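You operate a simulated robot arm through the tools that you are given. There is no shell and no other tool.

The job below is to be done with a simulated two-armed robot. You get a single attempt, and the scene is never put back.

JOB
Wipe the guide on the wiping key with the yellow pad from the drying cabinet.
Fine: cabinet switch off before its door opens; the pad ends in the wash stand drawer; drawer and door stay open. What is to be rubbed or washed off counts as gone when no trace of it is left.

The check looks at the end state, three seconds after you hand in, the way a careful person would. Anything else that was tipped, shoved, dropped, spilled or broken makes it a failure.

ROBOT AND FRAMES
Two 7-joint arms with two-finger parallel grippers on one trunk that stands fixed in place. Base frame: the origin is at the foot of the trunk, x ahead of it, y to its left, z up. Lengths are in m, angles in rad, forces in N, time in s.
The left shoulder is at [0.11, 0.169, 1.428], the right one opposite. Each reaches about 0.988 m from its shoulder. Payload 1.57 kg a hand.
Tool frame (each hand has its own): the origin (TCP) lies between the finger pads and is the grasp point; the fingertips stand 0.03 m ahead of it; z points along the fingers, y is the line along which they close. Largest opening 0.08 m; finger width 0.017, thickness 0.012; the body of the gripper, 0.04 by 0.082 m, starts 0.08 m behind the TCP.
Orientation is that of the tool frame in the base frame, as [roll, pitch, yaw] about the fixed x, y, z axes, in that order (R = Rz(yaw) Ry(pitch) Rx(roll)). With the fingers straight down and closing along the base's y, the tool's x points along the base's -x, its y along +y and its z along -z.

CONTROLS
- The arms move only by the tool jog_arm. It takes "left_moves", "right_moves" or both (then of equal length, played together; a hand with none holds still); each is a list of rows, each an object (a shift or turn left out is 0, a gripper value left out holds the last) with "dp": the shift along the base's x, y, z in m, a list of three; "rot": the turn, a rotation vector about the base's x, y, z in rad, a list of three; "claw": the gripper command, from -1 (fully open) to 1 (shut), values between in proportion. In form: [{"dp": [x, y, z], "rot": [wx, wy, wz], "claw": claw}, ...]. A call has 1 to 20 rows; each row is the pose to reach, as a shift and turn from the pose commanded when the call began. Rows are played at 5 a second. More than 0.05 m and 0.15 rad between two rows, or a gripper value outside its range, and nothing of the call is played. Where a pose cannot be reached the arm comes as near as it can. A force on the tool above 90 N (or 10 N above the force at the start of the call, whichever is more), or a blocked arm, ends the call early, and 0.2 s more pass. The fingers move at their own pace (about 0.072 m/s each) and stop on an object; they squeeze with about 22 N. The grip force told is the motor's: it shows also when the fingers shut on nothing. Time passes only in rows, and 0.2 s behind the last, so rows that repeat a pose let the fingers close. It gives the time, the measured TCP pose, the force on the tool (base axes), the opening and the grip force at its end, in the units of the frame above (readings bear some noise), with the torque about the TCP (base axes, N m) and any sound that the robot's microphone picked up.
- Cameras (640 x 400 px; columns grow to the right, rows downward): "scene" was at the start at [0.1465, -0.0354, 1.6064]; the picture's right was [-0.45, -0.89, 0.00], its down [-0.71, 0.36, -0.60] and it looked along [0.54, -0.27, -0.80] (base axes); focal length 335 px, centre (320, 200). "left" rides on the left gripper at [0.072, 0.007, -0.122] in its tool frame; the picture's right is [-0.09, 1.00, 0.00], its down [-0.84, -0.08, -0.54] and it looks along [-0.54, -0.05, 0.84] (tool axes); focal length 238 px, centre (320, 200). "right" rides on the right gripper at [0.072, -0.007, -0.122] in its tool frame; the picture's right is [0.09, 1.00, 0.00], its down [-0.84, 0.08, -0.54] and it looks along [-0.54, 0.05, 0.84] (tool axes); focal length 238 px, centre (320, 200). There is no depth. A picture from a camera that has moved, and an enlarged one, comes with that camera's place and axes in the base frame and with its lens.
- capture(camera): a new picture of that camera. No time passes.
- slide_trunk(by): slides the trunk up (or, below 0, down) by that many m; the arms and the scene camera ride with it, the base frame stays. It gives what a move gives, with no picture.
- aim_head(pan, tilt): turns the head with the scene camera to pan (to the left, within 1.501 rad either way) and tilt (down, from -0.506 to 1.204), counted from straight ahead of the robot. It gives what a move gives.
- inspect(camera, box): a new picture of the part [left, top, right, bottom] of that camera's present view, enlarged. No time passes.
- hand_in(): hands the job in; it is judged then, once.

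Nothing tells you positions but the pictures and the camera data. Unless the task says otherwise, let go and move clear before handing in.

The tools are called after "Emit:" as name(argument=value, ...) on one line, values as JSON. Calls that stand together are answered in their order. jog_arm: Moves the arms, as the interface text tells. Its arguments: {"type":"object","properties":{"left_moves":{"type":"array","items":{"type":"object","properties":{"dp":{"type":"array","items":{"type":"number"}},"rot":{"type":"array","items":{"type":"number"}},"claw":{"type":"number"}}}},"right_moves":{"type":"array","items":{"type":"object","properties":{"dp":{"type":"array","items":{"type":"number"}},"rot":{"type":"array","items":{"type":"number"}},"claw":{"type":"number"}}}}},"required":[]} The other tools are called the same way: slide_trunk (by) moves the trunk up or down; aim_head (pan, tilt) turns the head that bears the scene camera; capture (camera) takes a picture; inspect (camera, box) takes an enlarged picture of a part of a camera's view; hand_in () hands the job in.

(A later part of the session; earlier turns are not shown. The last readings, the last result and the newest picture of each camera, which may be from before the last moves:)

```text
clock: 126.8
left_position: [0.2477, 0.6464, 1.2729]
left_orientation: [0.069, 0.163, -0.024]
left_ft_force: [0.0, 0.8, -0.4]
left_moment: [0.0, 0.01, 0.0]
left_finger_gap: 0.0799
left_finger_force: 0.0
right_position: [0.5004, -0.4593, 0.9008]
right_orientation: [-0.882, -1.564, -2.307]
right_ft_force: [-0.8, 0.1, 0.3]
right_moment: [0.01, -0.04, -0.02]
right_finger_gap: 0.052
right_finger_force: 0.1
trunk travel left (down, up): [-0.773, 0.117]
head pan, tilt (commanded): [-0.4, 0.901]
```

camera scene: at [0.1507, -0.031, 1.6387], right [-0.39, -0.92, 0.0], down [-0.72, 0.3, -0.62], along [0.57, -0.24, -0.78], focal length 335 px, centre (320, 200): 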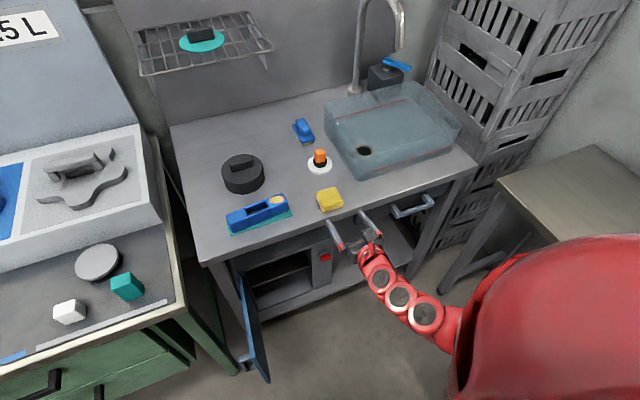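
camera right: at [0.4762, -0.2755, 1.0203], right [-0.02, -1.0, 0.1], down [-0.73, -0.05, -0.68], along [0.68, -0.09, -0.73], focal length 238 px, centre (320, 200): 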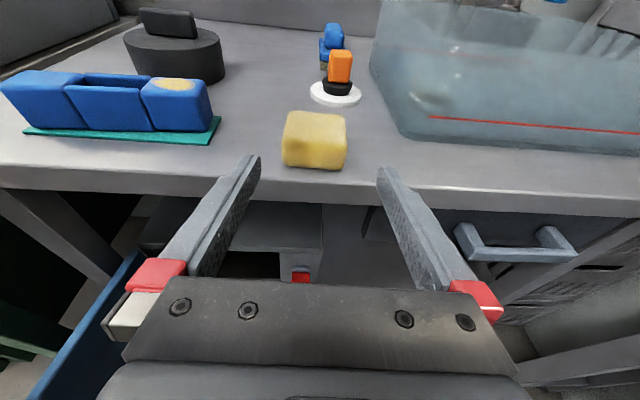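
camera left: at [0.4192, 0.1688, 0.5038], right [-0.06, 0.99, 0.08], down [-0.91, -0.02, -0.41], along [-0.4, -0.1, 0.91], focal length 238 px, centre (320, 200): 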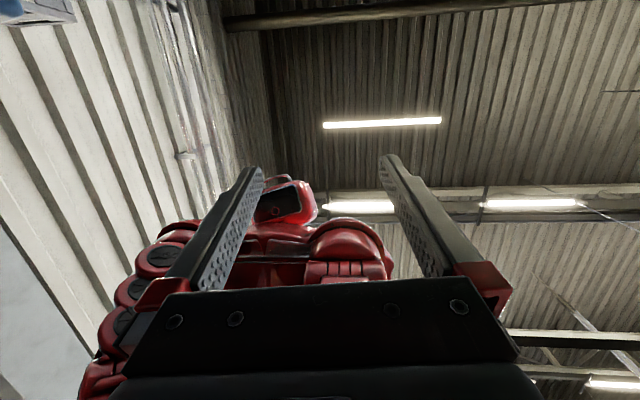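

Emit:
slide_trunk(by=-0.2)

Emit:
jog_arm(right_moves=[{"rot": [0.14, 0, 0]}, {"rot": [0.28, 0, 0]}, {"rot": [0.42, 0, 0]}, {"rot": [0.56, 0, 0]}, {"rot": [0.7, 0, 0]}, {"rot": [0.84, 0, 0]}, {"rot": [0.98, 0, 0]}, {"rot": [1.12, 0, 0]}, {"rot": [1.26, 0, 0]}, {"rot": [1.4, 0, 0]}, {"rot": [1.54, 0, 0]}, {"rot": [1.56, 0, 0]}, {"rot": [1.56, 0, 0]}])

Emit:
capture(camera="right")

Emit:
aim_head(pan=-0.7, tilt=0.85)

Emit:
capture(camera="scene")

```text
clock: 129.0
left_position: [0.2485, 0.6459, 1.073]
left_orientation: [0.069, 0.165, -0.024]
left_ft_force: [-0.1, -0.6, 0.0]
left_moment: [0.0, -0.01, -0.01]
left_finger_gap: 0.0799
left_finger_force: 0.0
right_position: [0.4999, -0.4582, 0.6994]
right_orientation: [-1.069, -1.564, -2.121]
right_ft_force: [1.0, -0.3, 0.0]
right_moment: [-0.02, 0.01, -0.02]
right_finger_gap: 0.0522
right_finger_force: 0.1
trunk travel left (down, up): [-0.573, 0.317]
head pan, tilt (commanded): [-0.4, 0.901]
```

```text
clock: 131.8
left_position: [0.2473, 0.6448, 1.0731]
left_orientation: [0.068, 0.163, -0.026]
left_ft_force: [-1.0, 0.5, -0.9]
left_moment: [0.03, -0.04, 0.0]
left_finger_gap: 0.0799
left_finger_force: 0.0
right_position: [0.4989, -0.4589, 0.7009]
right_orientation: [-1.618, -0.005, -1.573]
right_ft_force: [0.6, 0.0, -0.1]
right_moment: [-0.02, 0.02, 0.02]
right_finger_gap: 0.0521
right_finger_force: 0.1
trunk travel left (down, up): [-0.573, 0.317]
head pan, tilt (commanded): [-0.4, 0.901]
```

```text
taken
camera right: at [0.3785, -0.5296, 0.7128], right [-0.05, -0.1, -0.99], down [-0.54, 0.84, -0.06], along [0.84, 0.54, -0.09], focal length 238 px, centre (320, 200)
```

right: 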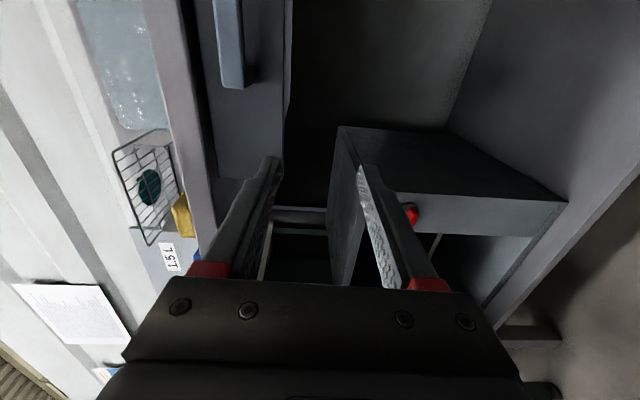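

```text
clock: 132.6
left_position: [0.2488, 0.6456, 1.0728]
left_orientation: [0.068, 0.164, -0.024]
left_ft_force: [0.0, 0.1, -0.1]
left_moment: [-0.01, 0.02, 0.02]
left_finger_gap: 0.08
left_finger_force: 0.0
right_position: [0.4986, -0.458, 0.6997]
right_orientation: [-1.619, -0.007, -1.573]
right_ft_force: [-0.2, 0.1, 0.1]
right_moment: [0.0, 0.02, -0.02]
right_finger_gap: 0.052
right_finger_force: 0.2
trunk travel left (down, up): [-0.573, 0.317]
head pan, tilt (commanded): [-0.7, 0.85]
```

```text
taken
camera scene: at [0.1403, -0.052, 1.4427], right [-0.64, -0.77, 0.0], down [-0.58, 0.48, -0.66], along [0.51, -0.42, -0.75], focal length 335 px, centre (320, 200)
```

scene: 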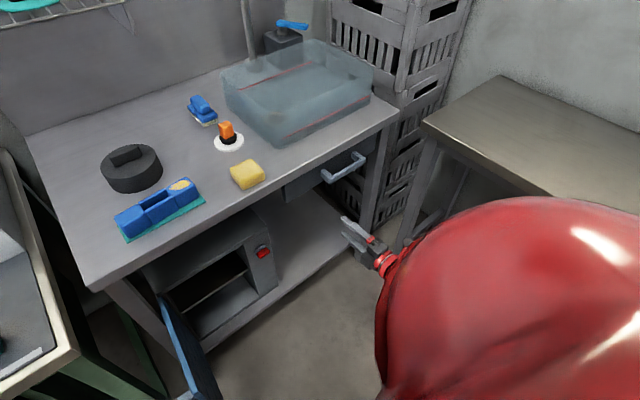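

The hand is rolled so it closes vertically. Zooming in on the drawer handle to locate it exactly.

Emit:
inspect(camera="scene", box=[280, 130, 400, 220])

Emit:
inspect(camera="right", box=[180, 0, 320, 110])

```text
4.44 times, centred on (340, 175) of scene
camera zoom: at [0.1403, -0.052, 1.4427], right [-0.64, -0.77, 0.0], down [-0.58, 0.48, -0.66], along [0.51, -0.42, -0.75], focal length 1488 px, centre (231, 311)
```

zoom: 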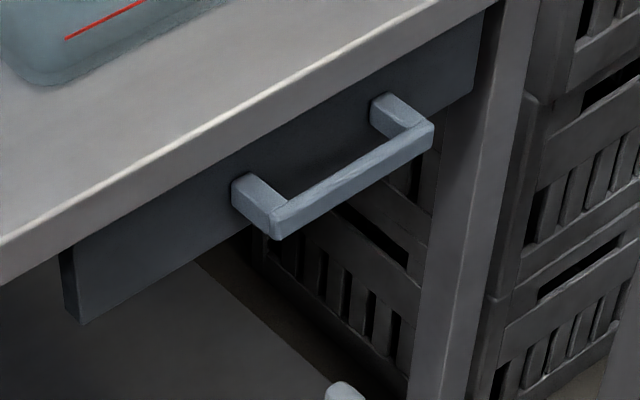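

```text
3.64 times, centred on (250, 55) of right
camera zoom: at [0.3785, -0.5295, 0.7128], right [-0.05, -0.1, -0.99], down [-0.54, 0.84, -0.06], along [0.84, 0.54, -0.09], focal length 867 px, centre (574, 727)
```

zoom: 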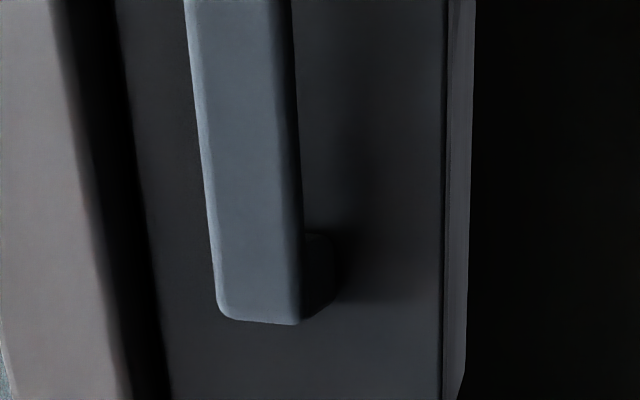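

The handle bar spans y -0.49 to -0.62 at x ≈ 0.62, z ≈ 0.78, about 2 cm tall. Moving in front of it first.

Emit:
jog_arm(right_moves=[{"dp": [0.0, -0.03, 0.025], "claw": -0.3}, {"dp": [0.0, -0.06, 0.05], "claw": -0.3}, {"dp": [0.015, -0.09, 0.075], "claw": -0.3}, {"dp": [0.04, -0.099, 0.08], "claw": -0.3}, {"dp": [0.05, -0.099, 0.08], "claw": -0.3}, {"dp": [0.05, -0.099, 0.08], "claw": -0.3}])

Emit:
capture(camera="right")

Emit:
inspect(camera="scene", box=[260, 130, 420, 250])

```text
clock: 134.0
left_position: [0.2478, 0.6445, 1.0723]
left_orientation: [0.067, 0.164, -0.023]
left_ft_force: [0.4, -0.6, -0.3]
left_moment: [-0.03, 0.01, 0.0]
left_finger_gap: 0.0799
left_finger_force: 0.0
right_position: [0.5505, -0.5584, 0.7798]
right_orientation: [-1.618, -0.008, -1.573]
right_ft_force: [0.7, -0.2, -0.2]
right_moment: [0.02, 0.01, 0.03]
right_finger_gap: 0.0519
right_finger_force: 0.2
trunk travel left (down, up): [-0.573, 0.317]
head pan, tilt (commanded): [-0.7, 0.85]
```

```text
taken
camera right: at [0.4293, -0.6286, 0.7925], right [-0.05, -0.1, -0.99], down [-0.54, 0.84, -0.06], along [0.84, 0.54, -0.09], focal length 238 px, centre (320, 200)
```

right: 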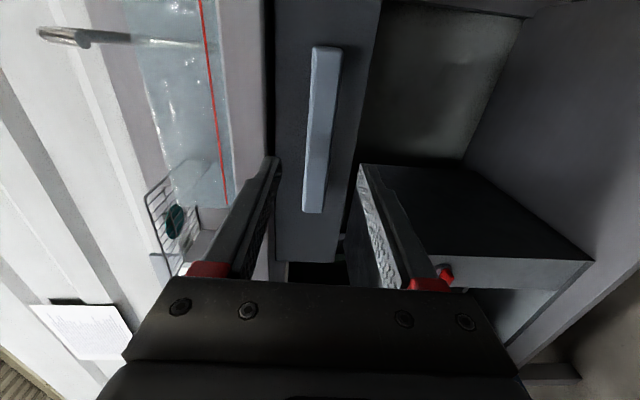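

```text
3.33 times, centred on (340, 190) of scene
camera zoom: at [0.1403, -0.0521, 1.4427], right [-0.64, -0.76, 0.0], down [-0.57, 0.48, -0.66], along [0.5, -0.43, -0.75], focal length 1116 px, centre (253, 233)
```

zoom: 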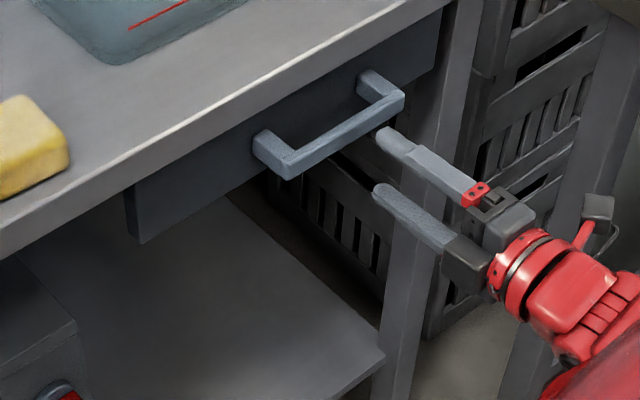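

The fingers are aligned with the bar. Advancing 6.5 cm, 3 mm lower, then closing.

Emit:
jog_arm(right_moves=[{"dp": [0.025, 0.0, -0.002], "claw": -0.3}, {"dp": [0.045, 0.0, -0.003], "claw": -0.3}, {"dp": [0.065, 0.0, -0.003], "claw": -0.3}, {"dp": [0.065, 0.0, -0.003], "claw": 0.2}, {"dp": [0.065, 0.0, -0.003], "claw": 1}, {"dp": [0.065, 0.0, -0.003], "claw": 1}])

Emit:
capture(camera="right")

```text
clock: 135.4
left_position: [0.2484, 0.6447, 1.0731]
left_orientation: [0.07, 0.163, -0.024]
left_ft_force: [-0.2, 0.5, 0.0]
left_moment: [-0.04, 0.0, 0.0]
left_finger_gap: 0.0799
left_finger_force: 0.0
right_position: [0.6146, -0.5587, 0.7768]
right_orientation: [-1.617, -0.006, -1.574]
right_ft_force: [0.0, -3.4, 1.7]
right_moment: [0.58, -0.38, -0.12]
right_finger_gap: 0.0222
right_finger_force: 34.9
trunk travel left (down, up): [-0.573, 0.317]
head pan, tilt (commanded): [-0.7, 0.85]
```

```text
taken
camera right: at [0.4941, -0.6292, 0.7899], right [-0.05, -0.1, -0.99], down [-0.54, 0.84, -0.06], along [0.84, 0.54, -0.09], focal length 238 px, centre (320, 200)
```

right: 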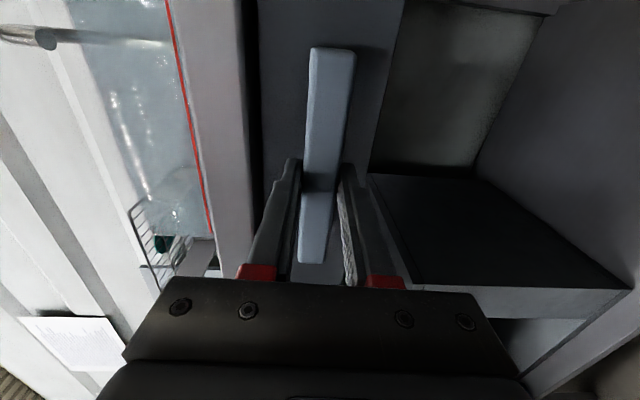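

The handle is gripped (22 mm). Pulling straight back, a little first.

Emit:
jog_arm(right_moves=[{"dp": [-0.015, 0, 0]}, {"dp": [-0.03, 0, 0]}, {"dp": [-0.045, 0, 0]}, {"dp": [-0.06, 0, 0]}, {"dp": [-0.06, 0, 0]}])

Emit:
capture(camera="scene")

```text
clock: 136.6
left_position: [0.2474, 0.6469, 1.072]
left_orientation: [0.069, 0.16, -0.025]
left_ft_force: [0.2, 0.5, 0.1]
left_moment: [-0.02, -0.01, -0.02]
left_finger_gap: 0.0799
left_finger_force: 0.1
right_position: [0.5545, -0.5582, 0.7769]
right_orientation: [-1.619, -0.007, -1.574]
right_ft_force: [-0.5, -3.1, 8.5]
right_moment: [0.64, -0.4, -0.52]
right_finger_gap: 0.0219
right_finger_force: 34.9
trunk travel left (down, up): [-0.573, 0.317]
head pan, tilt (commanded): [-0.7, 0.85]
```

```text
taken
camera scene: at [0.1393, -0.0517, 1.4429], right [-0.64, -0.76, 0.0], down [-0.57, 0.48, -0.66], along [0.51, -0.43, -0.75], focal length 335 px, centre (320, 200)
```

scene: 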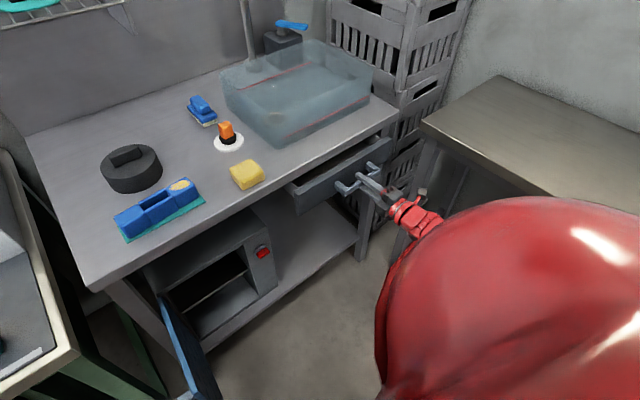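

The drawer is sliding out. Pulling it further, to about 20 cm in total.

Emit:
jog_arm(right_moves=[{"dp": [-0.025, 0, 0]}, {"dp": [-0.05, 0, 0]}, {"dp": [-0.075, 0, 0]}, {"dp": [-0.1, 0, 0]}, {"dp": [-0.12, 0, 0]}, {"dp": [-0.14, 0, 0]}, {"dp": [-0.14, 0, 0]}])

Emit:
capture(camera="scene")

```text
clock: 138.2
left_position: [0.2487, 0.6449, 1.0716]
left_orientation: [0.07, 0.164, -0.025]
left_ft_force: [-0.5, 0.5, -0.3]
left_moment: [-0.02, 0.0, 0.0]
left_finger_gap: 0.0801
left_finger_force: 0.1
right_position: [0.4134, -0.5578, 0.7774]
right_orientation: [-1.619, -0.006, -1.574]
right_ft_force: [0.0, -5.3, 3.3]
right_moment: [0.6, -0.38, -0.73]
right_finger_gap: 0.0221
right_finger_force: 34.6
trunk travel left (down, up): [-0.573, 0.317]
head pan, tilt (commanded): [-0.7, 0.85]
```

```text
taken
camera scene: at [0.1401, -0.0523, 1.4427], right [-0.64, -0.76, 0.0], down [-0.57, 0.48, -0.66], along [0.5, -0.43, -0.75], focal length 335 px, centre (320, 200)
```

scene: 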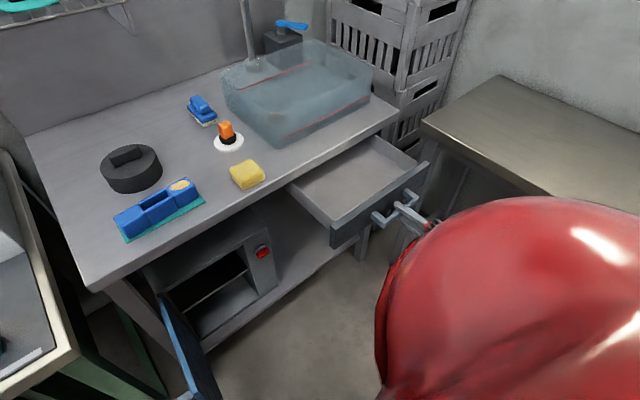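

The drawer is open about 20 cm and empty. Releasing the handle and backing off.

Emit:
jog_arm(right_moves=[{"claw": 0.2}, {"claw": -0.3}, {"claw": -0.3}, {"dp": [-0.02, 0, 0], "claw": -0.3}, {"dp": [-0.045, 0, 0], "claw": -0.3}, {"dp": [-0.065, 0, 0], "claw": -0.3}, {"dp": [-0.065, 0, 0], "claw": -0.3}])

Emit:
capture(camera="right")

```text
clock: 139.8
left_position: [0.2484, 0.6467, 1.0726]
left_orientation: [0.07, 0.164, -0.024]
left_ft_force: [-0.1, 0.3, -0.2]
left_moment: [-0.01, 0.0, 0.02]
left_finger_gap: 0.08
left_finger_force: 0.0
right_position: [0.3484, -0.5563, 0.7777]
right_orientation: [-1.617, -0.008, -1.572]
right_ft_force: [0.3, -0.7, -0.1]
right_moment: [0.01, -0.01, 0.0]
right_finger_gap: 0.0519
right_finger_force: 0.0
trunk travel left (down, up): [-0.573, 0.317]
head pan, tilt (commanded): [-0.7, 0.85]
```

```text
taken
camera right: at [0.2286, -0.6284, 0.79], right [-0.05, -0.1, -0.99], down [-0.54, 0.84, -0.06], along [0.84, 0.54, -0.09], focal length 238 px, centre (320, 200)
```

right: 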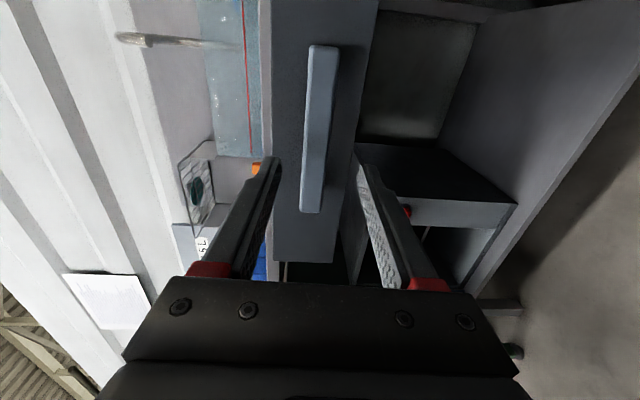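

Now I'll raise the trunk back up and roll the hand camera-up again, ready to pick up the pad.

Emit:
slide_trunk(by=0.2)

Emit:
jog_arm(right_moves=[{"dp": [0.01, 0.01, 0], "rot": [-0.14, 0, 0]}, {"dp": [0.02, 0.03, 0], "rot": [-0.28, 0, 0]}, {"dp": [0.03, 0.05, 0], "rot": [-0.42, 0, 0]}, {"dp": [0.04, 0.07, 0], "rot": [-0.56, 0, 0]}, {"dp": [0.05, 0.09, 0], "rot": [-0.7, 0, 0]}, {"dp": [0.06, 0.11, 0], "rot": [-0.84, 0, 0]}, {"dp": [0.08, 0.13, 0], "rot": [-0.98, 0, 0]}, {"dp": [0.1, 0.15, 0], "rot": [-1.12, 0, 0]}, {"dp": [0.12, 0.17, 0], "rot": [-1.26, 0, 0]}, {"dp": [0.14, 0.19, 0], "rot": [-1.4, 0, 0]}, {"dp": [0.16, 0.22, 0], "rot": [-1.5, 0, 0]}, {"dp": [0.18, 0.24, 0], "rot": [-1.52, 0, 0]}, {"dp": [0.18, 0.26, 0], "rot": [-1.52, 0, 0]}, {"dp": [0.18, 0.26, 0], "rot": [-1.52, 0, 0]}])

Emit:
capture(camera="right")

```text
clock: 141.9
left_position: [0.2484, 0.6457, 1.2721]
left_orientation: [0.07, 0.164, -0.025]
left_ft_force: [-0.3, 0.2, 0.3]
left_moment: [0.01, -0.03, 0.0]
left_finger_gap: 0.0802
left_finger_force: 0.1
right_position: [0.3498, -0.5584, 0.9766]
right_orientation: [-1.618, -0.007, -1.574]
right_ft_force: [0.6, 0.5, 0.0]
right_moment: [-0.01, -0.04, 0.01]
right_finger_gap: 0.0521
right_finger_force: 0.0
trunk travel left (down, up): [-0.773, 0.117]
head pan, tilt (commanded): [-0.7, 0.85]
```

```text
clock: 144.9
left_position: [0.2475, 0.6457, 1.2722]
left_orientation: [0.068, 0.164, -0.024]
left_ft_force: [0.4, 1.1, -0.6]
left_moment: [0.01, 0.04, 0.01]
left_finger_gap: 0.08
left_finger_force: 0.0
right_position: [0.5226, -0.3051, 0.9368]
right_orientation: [-1.563, -1.527, -1.628]
right_ft_force: [0.4, 0.5, -0.5]
right_moment: [0.01, 0.02, -0.03]
right_finger_gap: 0.0521
right_finger_force: 0.1
right hand out of reach, approached as far as the arm can: row 3, 4, 5, 6, 7, 8, 9, 10, 11, 12, 13, 14
trunk travel left (down, up): [-0.773, 0.117]
head pan, tilt (commanded): [-0.7, 0.85]
```

```text
taken
camera right: at [0.4017, -0.2952, 1.0087], right [-0.05, -1.0, 0.05], down [-0.54, -0.02, -0.84], along [0.84, -0.07, -0.54], focal length 238 px, centre (320, 200)
```

right: 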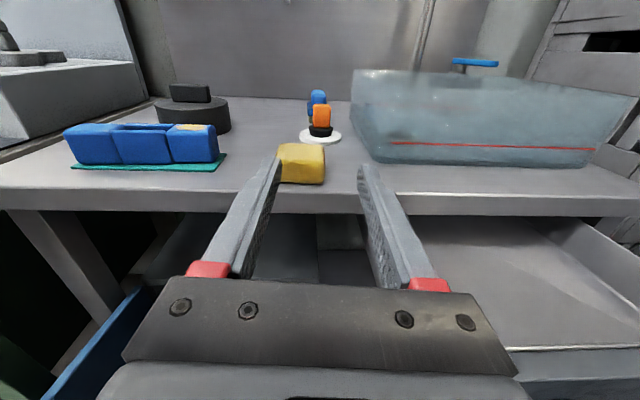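

Good view of everything; the drawer is open at the right. I'll restore the earlier hand tilt and line up with the pad again, fingers fully open.

Emit:
jog_arm(right_moves=[{"dp": [0.01, 0.004, 0.0], "rot": [-0.013, 0.06, 0], "claw": -1}, {"dp": [0.025, 0.008, -0.003], "rot": [-0.026, 0.125, 0], "claw": -1}, {"dp": [0.04, 0.013, -0.006], "rot": [-0.039, 0.19, 0], "claw": -1}, {"dp": [0.052, 0.017, -0.012], "rot": [-0.052, 0.25, 0], "claw": -1}, {"dp": [0.052, 0.017, -0.012], "rot": [-0.052, 0.25, 0], "claw": -1}])

Emit:
capture(camera="right")

Emit:
inspect(camera="right", box=[240, 90, 400, 190])

```text
clock: 146.1
left_position: [0.2482, 0.646, 1.2718]
left_orientation: [0.068, 0.164, -0.025]
left_ft_force: [-0.1, -0.3, -0.3]
left_moment: [0.03, 0.04, -0.02]
left_finger_gap: 0.0799
left_finger_force: 0.1
right_position: [0.5832, -0.295, 0.876]
right_orientation: [3.058, -1.326, 0.032]
right_ft_force: [0.0, -1.3, 0.8]
right_moment: [0.0, -0.02, 0.01]
right_finger_gap: 0.08
right_finger_force: 0.1
right hand out of reach, approached as far as the arm can: row 1, 2, 3, 4, 5
trunk travel left (down, up): [-0.773, 0.117]
head pan, tilt (commanded): [-0.7, 0.85]
```

```text
taken
camera right: at [0.483, -0.2803, 0.9749], right [-0.03, -0.99, 0.11], down [-0.73, -0.05, -0.68], along [0.68, -0.1, -0.73], focal length 238 px, centre (320, 200)
```

right: 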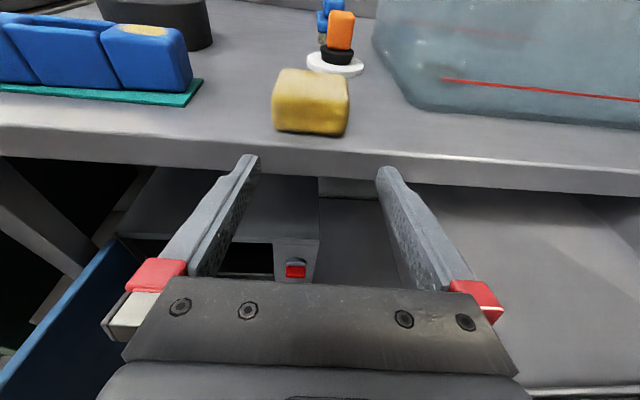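

```text
4.00 times, centred on (320, 140) of right
camera zoom: at [0.483, -0.2803, 0.9749], right [-0.03, -0.99, 0.11], down [-0.73, -0.05, -0.68], along [0.68, -0.1, -0.73], focal length 953 px, centre (320, 440)
```

zoom: 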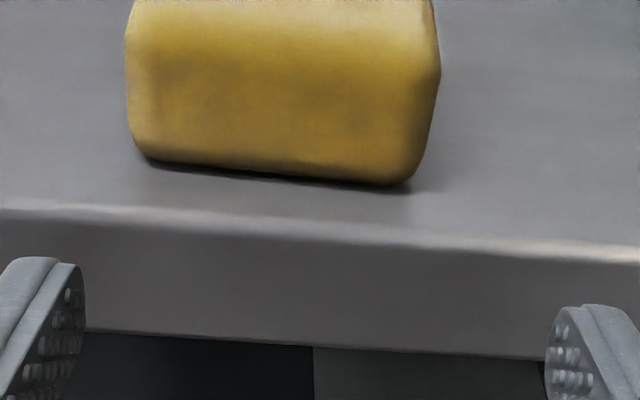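

The arm ended slightly low (z 0.876) but clear of the table. I'll raise it to z ≈ 0.92 before going forward.

Emit:
jog_arm(right_moves=[{"dp": [0.0, 0.002, 0.02], "claw": -1}, {"dp": [0.0, 0.004, 0.04], "claw": -1}, {"dp": [0.0, 0.006, 0.05], "claw": -1}, {"dp": [0.0, 0.006, 0.05], "claw": -1}])

Emit:
capture(camera="right")

```text
clock: 147.1
left_position: [0.2476, 0.6467, 1.2712]
left_orientation: [0.068, 0.164, -0.024]
left_ft_force: [0.9, -0.2, 0.8]
left_moment: [0.01, -0.01, -0.01]
left_finger_gap: 0.0798
left_finger_force: 0.0
right_position: [0.5912, -0.2963, 0.8783]
right_orientation: [3.06, -1.324, 0.031]
right_ft_force: [-0.5, 0.1, 0.0]
right_moment: [-0.03, 0.01, -0.01]
right_finger_gap: 0.0799
right_finger_force: 0.0
right hand out of reach, approached as far as the arm can: row 1, 2, 3, 4
trunk travel left (down, up): [-0.773, 0.117]
head pan, tilt (commanded): [-0.7, 0.85]
```

```text
taken
camera right: at [0.4909, -0.2823, 0.9765], right [-0.03, -0.99, 0.11], down [-0.73, -0.05, -0.68], along [0.68, -0.1, -0.73], focal length 238 px, centre (320, 200)
```

right: 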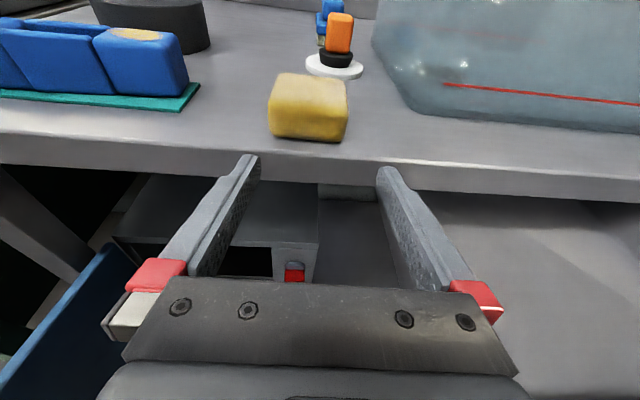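

The arm is at a joint limit in this posture and won't raise by itself. Raising the trunk 4.5 cm instead brings the hand to the right height.

Emit:
slide_trunk(by=0.045)

Emit:
capture(camera="scene")

Emit:
capture(camera="right")

```text
clock: 148.0
left_position: [0.248, 0.6454, 1.3168]
left_orientation: [0.067, 0.166, -0.023]
left_ft_force: [0.5, -0.7, -0.1]
left_moment: [0.0, 0.02, -0.01]
left_finger_gap: 0.0799
left_finger_force: 0.0
right_position: [0.5894, -0.2965, 0.922]
right_orientation: [3.058, -1.325, 0.032]
right_ft_force: [-0.1, -0.9, -0.1]
right_moment: [0.01, 0.03, 0.0]
right_finger_gap: 0.08
right_finger_force: 0.0
trunk travel left (down, up): [-0.818, 0.072]
head pan, tilt (commanded): [-0.7, 0.85]
```

```text
taken
camera scene: at [0.1406, -0.052, 1.6877], right [-0.64, -0.76, 0.0], down [-0.57, 0.48, -0.66], along [0.5, -0.43, -0.75], focal length 335 px, centre (320, 200)
```

scene: 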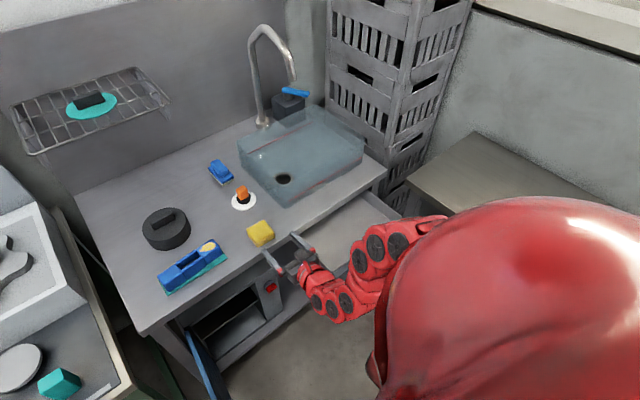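

```text
taken
camera right: at [0.491, -0.2824, 1.0216], right [-0.03, -0.99, 0.11], down [-0.73, -0.05, -0.68], along [0.68, -0.1, -0.73], focal length 238 px, centre (320, 200)
```

right: 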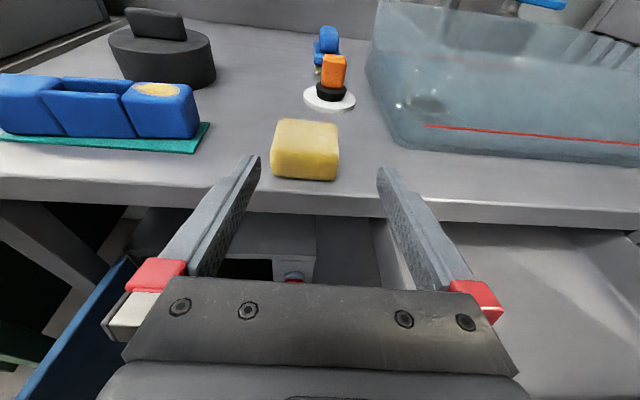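

The view is right: pad straight ahead. I'll shift 8 mm left and advance over the pad as before.

Emit:
jog_arm(right_moves=[{"dp": [0.0, 0.0085, -0.003], "claw": -1}, {"dp": [0.025, 0.0085, -0.008], "claw": -1}, {"dp": [0.05, 0.0085, -0.013], "claw": -1}, {"dp": [0.07, 0.0085, -0.017], "claw": -1}, {"dp": [0.084, 0.0085, -0.018], "claw": -1}, {"dp": [0.084, 0.0085, -0.018], "claw": -1}])

Emit:
capture(camera="right")

```text
clock: 149.4
left_position: [0.2488, 0.6467, 1.3168]
left_orientation: [0.068, 0.164, -0.025]
left_ft_force: [0.3, -0.3, -0.3]
left_moment: [-0.02, 0.02, -0.02]
left_finger_gap: 0.0804
left_finger_force: 0.1
right_position: [0.6743, -0.2894, 0.9046]
right_orientation: [3.055, -1.324, 0.036]
right_ft_force: [0.3, -0.9, -0.6]
right_moment: [-0.01, 0.0, 0.01]
right_finger_gap: 0.0802
right_finger_force: 0.1
trunk travel left (down, up): [-0.818, 0.072]
head pan, tilt (commanded): [-0.7, 0.85]
```

```text
taken
camera right: at [0.5749, -0.275, 1.0033], right [-0.03, -0.99, 0.11], down [-0.73, -0.06, -0.68], along [0.68, -0.1, -0.73], focal length 238 px, centre (320, 200)
```

right: 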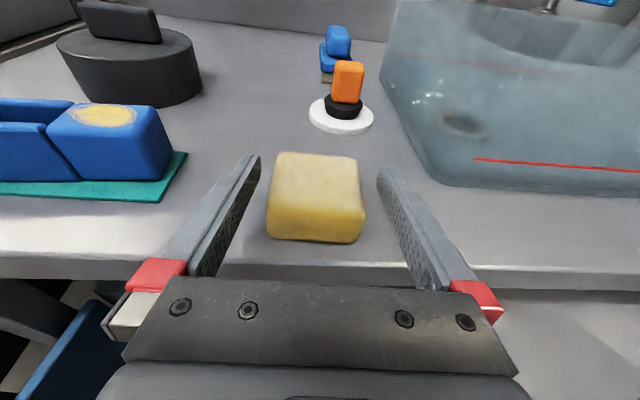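

The fingers straddle the pad again. Closing.

Emit:
jog_arm(right_moves=[{"claw": -0.7}, {"claw": -0.3}, {"claw": 0.4}, {"claw": 1.0}, {"claw": 1.0}])

Emit:
jog_arm(right_moves=[{"dp": [0, 0, 0.03]}, {"dp": [0, 0.0, 0.065]}, {"dp": [0, 0.0, 0.075]}, {"dp": [0, 0.0, 0.075]}])

Emit:
capture(camera="right")

```text
clock: 150.6
left_position: [0.2475, 0.6451, 1.3179]
left_orientation: [0.069, 0.164, -0.024]
left_ft_force: [0.2, -0.2, 0.2]
left_moment: [-0.01, -0.02, 0.03]
left_finger_gap: 0.08
left_finger_force: 0.0
right_position: [0.6742, -0.2897, 0.9036]
right_orientation: [3.058, -1.326, 0.032]
right_ft_force: [-0.4, 0.0, 0.0]
right_moment: [0.0, -0.01, 0.0]
right_finger_gap: 0.0634
right_finger_force: 22.2
trunk travel left (down, up): [-0.818, 0.072]
head pan, tilt (commanded): [-0.7, 0.85]
```

```text
clock: 151.6
left_position: [0.2488, 0.6448, 1.3176]
left_orientation: [0.07, 0.165, -0.025]
left_ft_force: [0.1, -0.1, -0.7]
left_moment: [-0.03, -0.02, 0.0]
left_finger_gap: 0.08
left_finger_force: 0.1
right_position: [0.6746, -0.2868, 0.9797]
right_orientation: [3.052, -1.325, 0.033]
right_ft_force: [0.1, -0.4, 0.2]
right_moment: [-0.02, -0.03, 0.02]
right_finger_gap: 0.0639
right_finger_force: 22.2
trunk travel left (down, up): [-0.818, 0.072]
head pan, tilt (commanded): [-0.7, 0.85]
```

```text
taken
camera right: at [0.5749, -0.2741, 1.079], right [-0.03, -0.99, 0.11], down [-0.73, -0.06, -0.68], along [0.68, -0.1, -0.73], focal length 238 px, centre (320, 200)
```

right: 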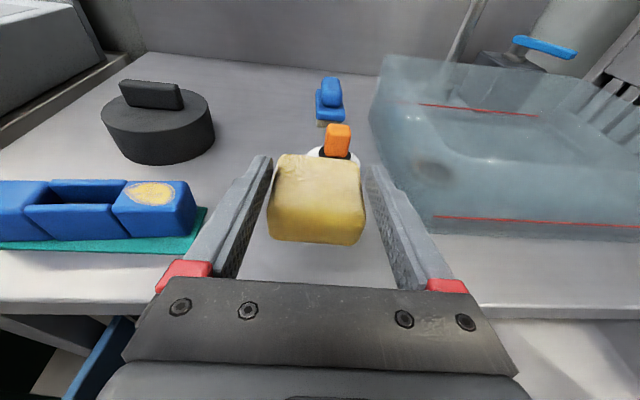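

The pad is held again and lifted. Now I'll look closely at the smear on the guide from both cameras.

Emit:
aim_head(pan=-0.2, tilt=0.9)

Emit:
capture(camera="scene")

Emit:
inspect(camera="scene", box=[250, 160, 400, 260])

Emit:
inspect(camera="right", box=[0, 160, 220, 270])

```text
clock: 152.5
left_position: [0.2482, 0.6454, 1.317]
left_orientation: [0.068, 0.164, -0.024]
left_ft_force: [0.8, -0.1, 0.8]
left_moment: [0.02, -0.02, 0.02]
left_finger_gap: 0.08
left_finger_force: 0.1
right_position: [0.6746, -0.2874, 0.9799]
right_orientation: [3.058, -1.325, 0.032]
right_ft_force: [-0.7, 1.3, 0.1]
right_moment: [0.02, 0.0, -0.04]
right_finger_gap: 0.0638
right_finger_force: 22.2
trunk travel left (down, up): [-0.818, 0.072]
head pan, tilt (commanded): [-0.201, 0.901]
```

```text
taken
camera scene: at [0.1545, -0.0172, 1.6838], right [-0.2, -0.98, 0.0], down [-0.77, 0.16, -0.62], along [0.61, -0.12, -0.78], focal length 335 px, centre (320, 200)
```

scene: 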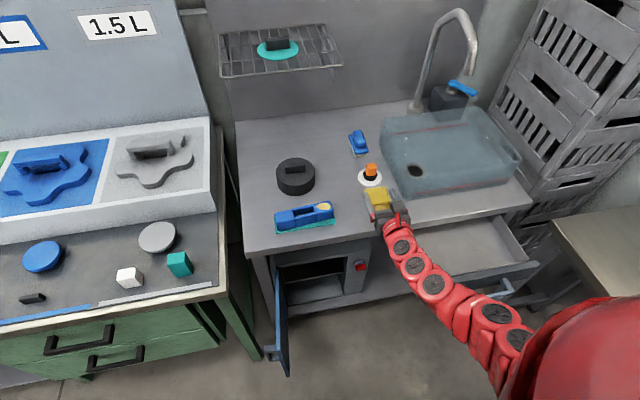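

```text
4.00 times, centred on (325, 210) of scene
camera zoom: at [0.1545, -0.0172, 1.6838], right [-0.2, -0.98, 0.0], down [-0.77, 0.16, -0.62], along [0.61, -0.12, -0.78], focal length 1339 px, centre (300, 160)
```

zoom: 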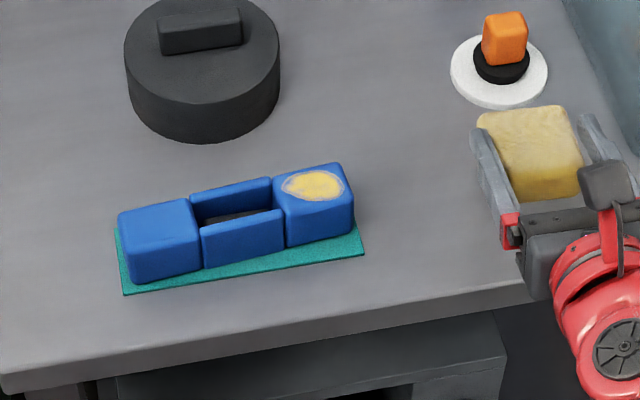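

```text
2.91 times, centred on (110, 215) of right
camera zoom: at [0.5748, -0.2743, 1.0786], right [-0.03, -0.99, 0.11], down [-0.73, -0.05, -0.68], along [0.68, -0.1, -0.73], focal length 693 px, centre (931, 156)
```

zoom: 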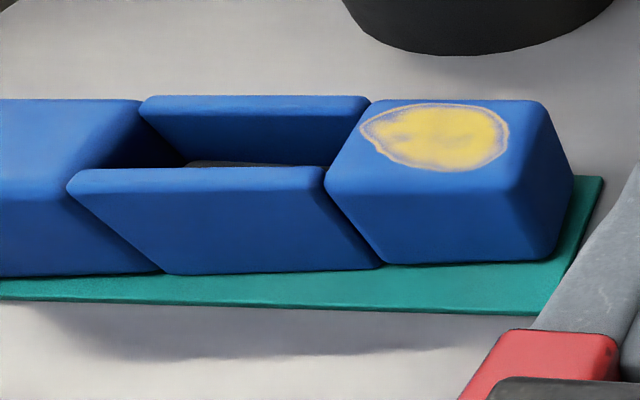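

The smear is about 4.6 × 2.8 cm centred near (0.730, -0.144), guide top z ≈ 0.91. I'll bring the pad over it (TCP about (0.716, -0.144)) with clearance and check.

Emit:
jog_arm(right_moves=[{"dp": [0.01, 0.035, 0.0]}, {"dp": [0.02, 0.07, 0.0]}, {"dp": [0.03, 0.105, 0.0]}, {"dp": [0.0415, 0.1434, 0.0]}, {"dp": [0.0415, 0.1434, -0.01]}, {"dp": [0.0415, 0.1434, -0.015]}, {"dp": [0.0415, 0.1434, -0.015]}])

Emit:
capture(camera="right")

Emit:
inspect(camera="scene", box=[250, 160, 400, 260])

```text
clock: 154.1
left_position: [0.2483, 0.6462, 1.3176]
left_orientation: [0.07, 0.165, -0.024]
left_ft_force: [0.6, -0.2, -0.8]
left_moment: [-0.02, 0.0, 0.04]
left_finger_gap: 0.0802
left_finger_force: 0.1
right_position: [0.7138, -0.1432, 0.9641]
right_orientation: [3.057, -1.325, 0.034]
right_ft_force: [-0.4, 0.9, 0.0]
right_moment: [-0.01, -0.02, 0.0]
right_finger_gap: 0.0637
right_finger_force: 22.0
trunk travel left (down, up): [-0.818, 0.072]
head pan, tilt (commanded): [-0.201, 0.901]
```

```text
taken
camera right: at [0.616, -0.1295, 1.063], right [-0.03, -0.99, 0.11], down [-0.73, -0.06, -0.68], along [0.68, -0.1, -0.73], focal length 238 px, centre (320, 200)
```

right: 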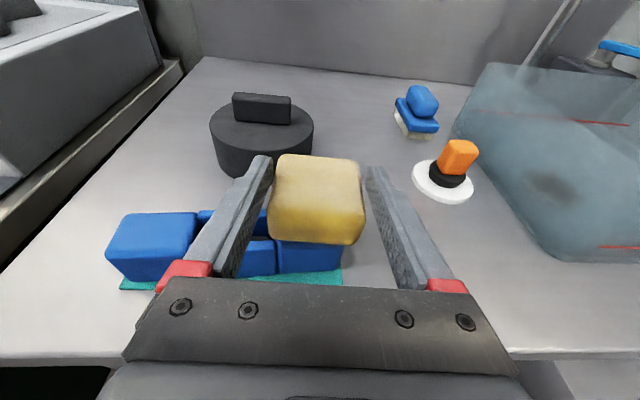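

```text
4.00 times, centred on (325, 210) of scene
camera zoom: at [0.1546, -0.0163, 1.6838], right [-0.2, -0.98, 0.0], down [-0.77, 0.16, -0.62], along [0.61, -0.12, -0.78], focal length 1339 px, centre (300, 160)
```

zoom: 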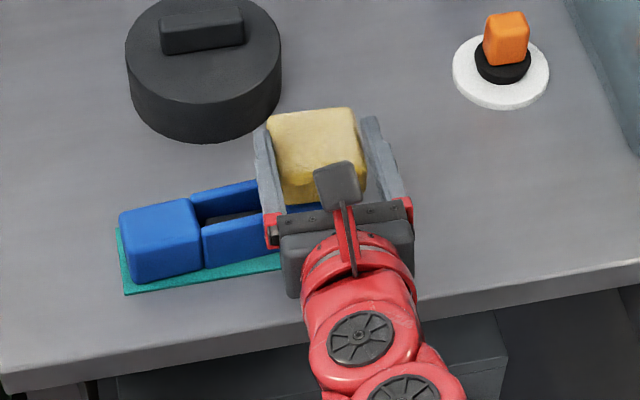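

The pad hovers over the smear block with ~1–2 cm clearance. Lowering to near contact, then in 1 mm steps.

Emit:
jog_arm(right_moves=[{"dp": [0, 0, -0.004]}, {"dp": [0, 0, -0.008]}, {"dp": [0, 0, -0.011]}, {"dp": [0, 0, -0.011]}])

Emit:
jog_arm(right_moves=[{"dp": [0, 0, -0.0015]}, {"dp": [0, 0, -0.003]}, {"dp": [0, 0, -0.003]}])

```text
clock: 155.1
left_position: [0.2477, 0.6454, 1.3178]
left_orientation: [0.068, 0.165, -0.024]
left_ft_force: [0.3, 0.1, 0.2]
left_moment: [-0.01, 0.0, 0.0]
left_finger_gap: 0.0799
left_finger_force: 0.1
right_position: [0.7155, -0.1443, 0.9545]
right_orientation: [3.054, -1.326, 0.035]
right_ft_force: [1.8, -1.1, 5.1]
right_moment: [0.07, -0.19, -0.02]
right_finger_gap: 0.064
right_finger_force: 22.0
trunk travel left (down, up): [-0.818, 0.072]
head pan, tilt (commanded): [-0.201, 0.901]
```

```text
clock: 155.9
left_position: [0.2475, 0.6461, 1.3176]
left_orientation: [0.068, 0.162, -0.026]
left_ft_force: [0.3, 0.4, -0.2]
left_moment: [-0.01, 0.02, 0.01]
left_finger_gap: 0.0803
left_finger_force: 0.1
right_position: [0.7145, -0.1443, 0.9518]
right_orientation: [3.056, -1.328, 0.032]
right_ft_force: [4.7, -2.1, 18.1]
right_moment: [-0.02, -0.45, -0.02]
right_finger_gap: 0.0641
right_finger_force: 22.0
trunk travel left (down, up): [-0.818, 0.072]
head pan, tilt (commanded): [-0.201, 0.901]
```

Contact confirmed: guide top at about z = 0.919. I'll ease to roughly 8 N and do a small test stroke to see whether the guide stays put.

Emit:
jog_arm(right_moves=[{"dp": [0, 0, 0.0025]}, {"dp": [0, 0.006, 0.0025]}, {"dp": [0, 0.012, 0.0025]}, {"dp": [0, 0.006, 0.0025]}, {"dp": [0, 0.0, 0.0025]}, {"dp": [0, -0.006, 0.0025]}, {"dp": [0, -0.012, 0.0025]}, {"dp": [0, -0.006, 0.0025]}, {"dp": [0, 0.0, 0.0025]}])

Emit:
inspect(camera="scene", box=[250, 160, 400, 260])

```text
clock: 157.9
left_position: [0.2489, 0.6466, 1.3186]
left_orientation: [0.069, 0.163, -0.025]
left_ft_force: [-0.7, -0.9, 0.4]
left_moment: [0.04, 0.0, -0.01]
left_finger_gap: 0.0799
left_finger_force: 0.1
right_position: [0.7149, -0.1439, 0.9536]
right_orientation: [3.062, -1.324, 0.03]
right_ft_force: [1.4, 0.2, -0.7]
right_moment: [0.0, 0.03, 0.0]
right_finger_gap: 0.0638
right_finger_force: 21.7
trunk travel left (down, up): [-0.818, 0.072]
head pan, tilt (commanded): [-0.201, 0.901]
```

```text
4.00 times, centred on (325, 210) of scene
camera zoom: at [0.1546, -0.0165, 1.6838], right [-0.2, -0.98, 0.0], down [-0.77, 0.16, -0.62], along [0.61, -0.12, -0.78], focal length 1339 px, centre (300, 160)
```

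zoom: 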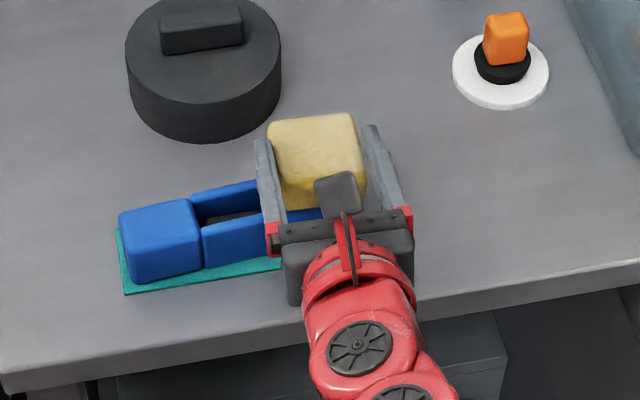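

The guide didn't move, but contact was lost at that height. Lowering 2.5 mm again and stroking with moderate pressure.

Emit:
jog_arm(right_moves=[{"dp": [0, 0, -0.0015]}, {"dp": [0, 0, -0.0022]}, {"dp": [0, 0, -0.0022]}])

```text
clock: 158.7
left_position: [0.2469, 0.6458, 1.3174]
left_orientation: [0.068, 0.162, -0.024]
left_ft_force: [0.9, 0.3, 0.5]
left_moment: [-0.02, -0.01, 0.01]
left_finger_gap: 0.0799
left_finger_force: 0.1
right_position: [0.7151, -0.1452, 0.9522]
right_orientation: [3.054, -1.325, 0.035]
right_ft_force: [3.7, -1.1, 9.4]
right_moment: [0.08, -0.22, -0.04]
right_finger_gap: 0.064
right_finger_force: 22.2
trunk travel left (down, up): [-0.818, 0.072]
head pan, tilt (commanded): [-0.201, 0.901]
```

About 9 N contact. Now rubbing back and forth over the smear, sideways and lengthways.

Emit:
jog_arm(right_moves=[{"dp": [0, 0.007, 0]}, {"dp": [0, 0.014, 0]}, {"dp": [0.0, 0.007, 0]}, {"dp": [0.0, 0.0, 0]}, {"dp": [0.0, -0.007, 0]}, {"dp": [0.0, -0.014, 0]}, {"dp": [0.0, -0.007, 0]}, {"dp": [0.0, 0.0, 0]}, {"dp": [0.006, 0.0, 0]}, {"dp": [0.012, 0.0, 0]}, {"dp": [0.006, 0.0, 0]}, {"dp": [0.0, 0.0, 0]}, {"dp": [-0.006, 0.0, 0]}, {"dp": [-0.012, 0.0, 0]}, {"dp": [-0.006, 0.0, 0]}, {"dp": [0.0, 0.0, 0]}])

Emit:
inspect(camera="scene", box=[250, 160, 400, 260])

```text
clock: 162.1
left_position: [0.2474, 0.6457, 1.3173]
left_orientation: [0.067, 0.163, -0.024]
left_ft_force: [-1.1, -0.6, -0.6]
left_moment: [0.0, -0.03, -0.02]
left_finger_gap: 0.0801
left_finger_force: 0.1
right_position: [0.7152, -0.1432, 0.9518]
right_orientation: [3.058, -1.327, 0.032]
right_ft_force: [-0.2, -0.4, 9.7]
right_moment: [-0.03, -0.14, -0.06]
right_finger_gap: 0.0637
right_finger_force: 22.1
trunk travel left (down, up): [-0.818, 0.072]
head pan, tilt (commanded): [-0.201, 0.901]
```

```text
4.00 times, centred on (325, 210) of scene
camera zoom: at [0.1526, -0.0163, 1.684], right [-0.2, -0.98, 0.0], down [-0.77, 0.16, -0.62], along [0.61, -0.12, -0.78], focal length 1339 px, centre (300, 160)
```

zoom: 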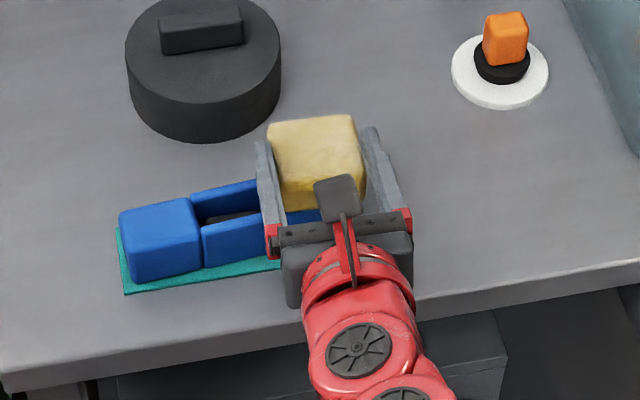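

The guide hasn't moved. I'll lift off and move aside to look at the smear.

Emit:
jog_arm(right_moves=[{"dp": [0, 0, 0.02]}, {"dp": [0, 0, 0.045]}, {"dp": [-0.01, -0.04, 0.05]}, {"dp": [-0.02, -0.08, 0.05]}, {"dp": [-0.02, -0.12, 0.05]}, {"dp": [-0.02, -0.12, 0.05]}])

Emit:
inspect(camera="scene", box=[280, 180, 370, 240])

Emit:
capture(camera="right")

```text
clock: 163.5
left_position: [0.248, 0.646, 1.3175]
left_orientation: [0.067, 0.164, -0.024]
left_ft_force: [-0.2, -1.2, -0.4]
left_moment: [0.0, -0.02, 0.0]
left_finger_gap: 0.0802
left_finger_force: 0.1
right_position: [0.6958, -0.264, 1.0013]
right_orientation: [3.056, -1.326, 0.034]
right_ft_force: [-0.4, 0.6, -0.9]
right_moment: [-0.02, 0.01, 0.0]
right_finger_gap: 0.064
right_finger_force: 22.1
trunk travel left (down, up): [-0.818, 0.072]
head pan, tilt (commanded): [-0.201, 0.901]
```

```text
6.67 times, centred on (325, 210) of scene
camera zoom: at [0.1546, -0.0165, 1.6838], right [-0.2, -0.98, 0.0], down [-0.77, 0.16, -0.62], along [0.61, -0.12, -0.78], focal length 2232 px, centre (287, 133)
```

zoom: 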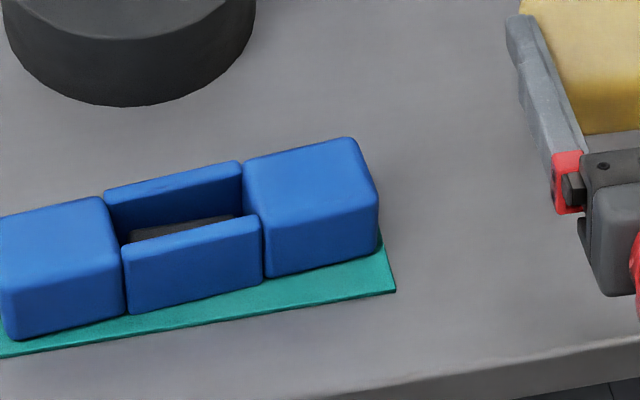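

```text
taken
camera right: at [0.5968, -0.2506, 1.1], right [-0.03, -0.99, 0.11], down [-0.73, -0.05, -0.68], along [0.68, -0.1, -0.73], focal length 238 px, centre (320, 200)
```

right: 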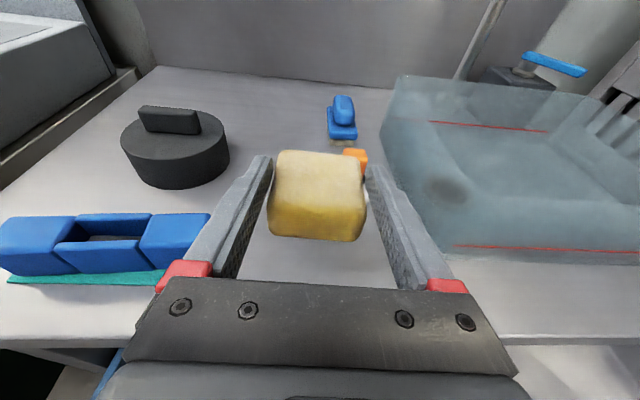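

The smear appears completely gone and the guide is in place. I'll zoom in from both cameras to check for any trace on all visible faces.

Emit:
inspect(camera="right", box=[0, 190, 220, 300])

Emit:
inspect(camera="scene", box=[300, 190, 350, 225])

Emit:
inspect(camera="right", box=[250, 130, 400, 260])

```text
2.91 times, centred on (110, 245) of right
camera zoom: at [0.5968, -0.2506, 1.1], right [-0.03, -0.99, 0.11], down [-0.73, -0.05, -0.68], along [0.68, -0.1, -0.73], focal length 693 px, centre (931, 69)
```

zoom: 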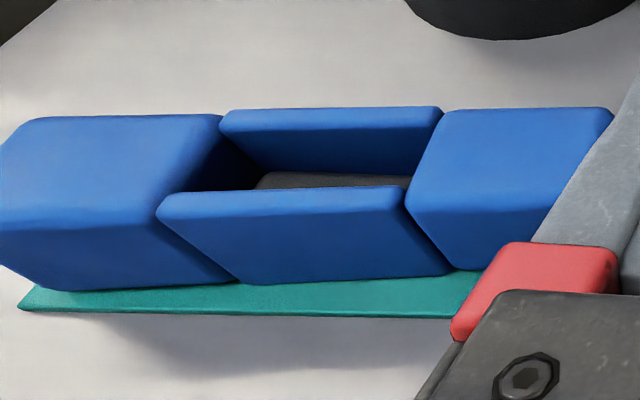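

```text
11.43 times, centred on (325, 208) of scene
camera zoom: at [0.1546, -0.0165, 1.6838], right [-0.2, -0.98, 0.0], down [-0.77, 0.16, -0.62], along [0.61, -0.12, -0.78], focal length 3826 px, centre (263, 114)
```

zoom: 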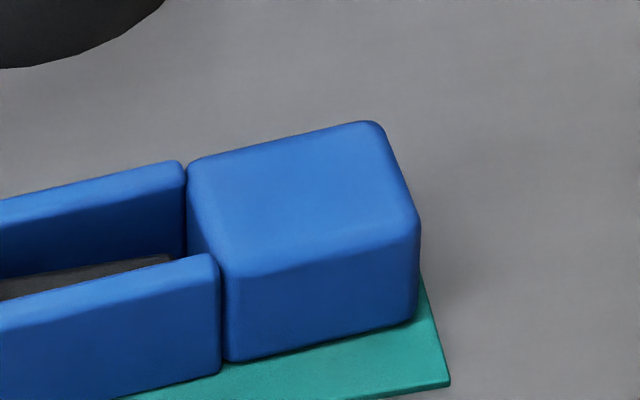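

```text
3.08 times, centred on (325, 195) of right
camera zoom: at [0.5968, -0.2506, 1.1], right [-0.03, -0.99, 0.11], down [-0.73, -0.05, -0.68], along [0.68, -0.1, -0.73], focal length 733 px, centre (305, 215)
```

zoom: 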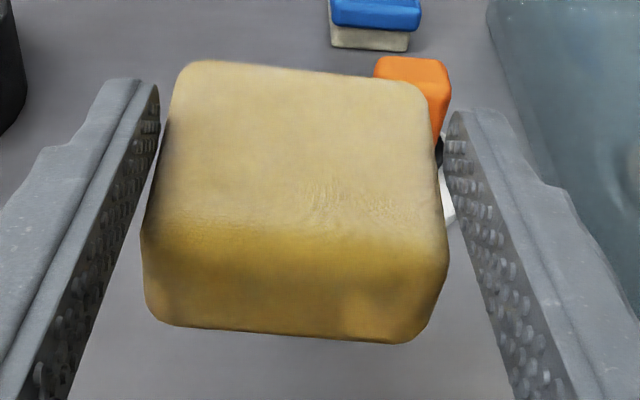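

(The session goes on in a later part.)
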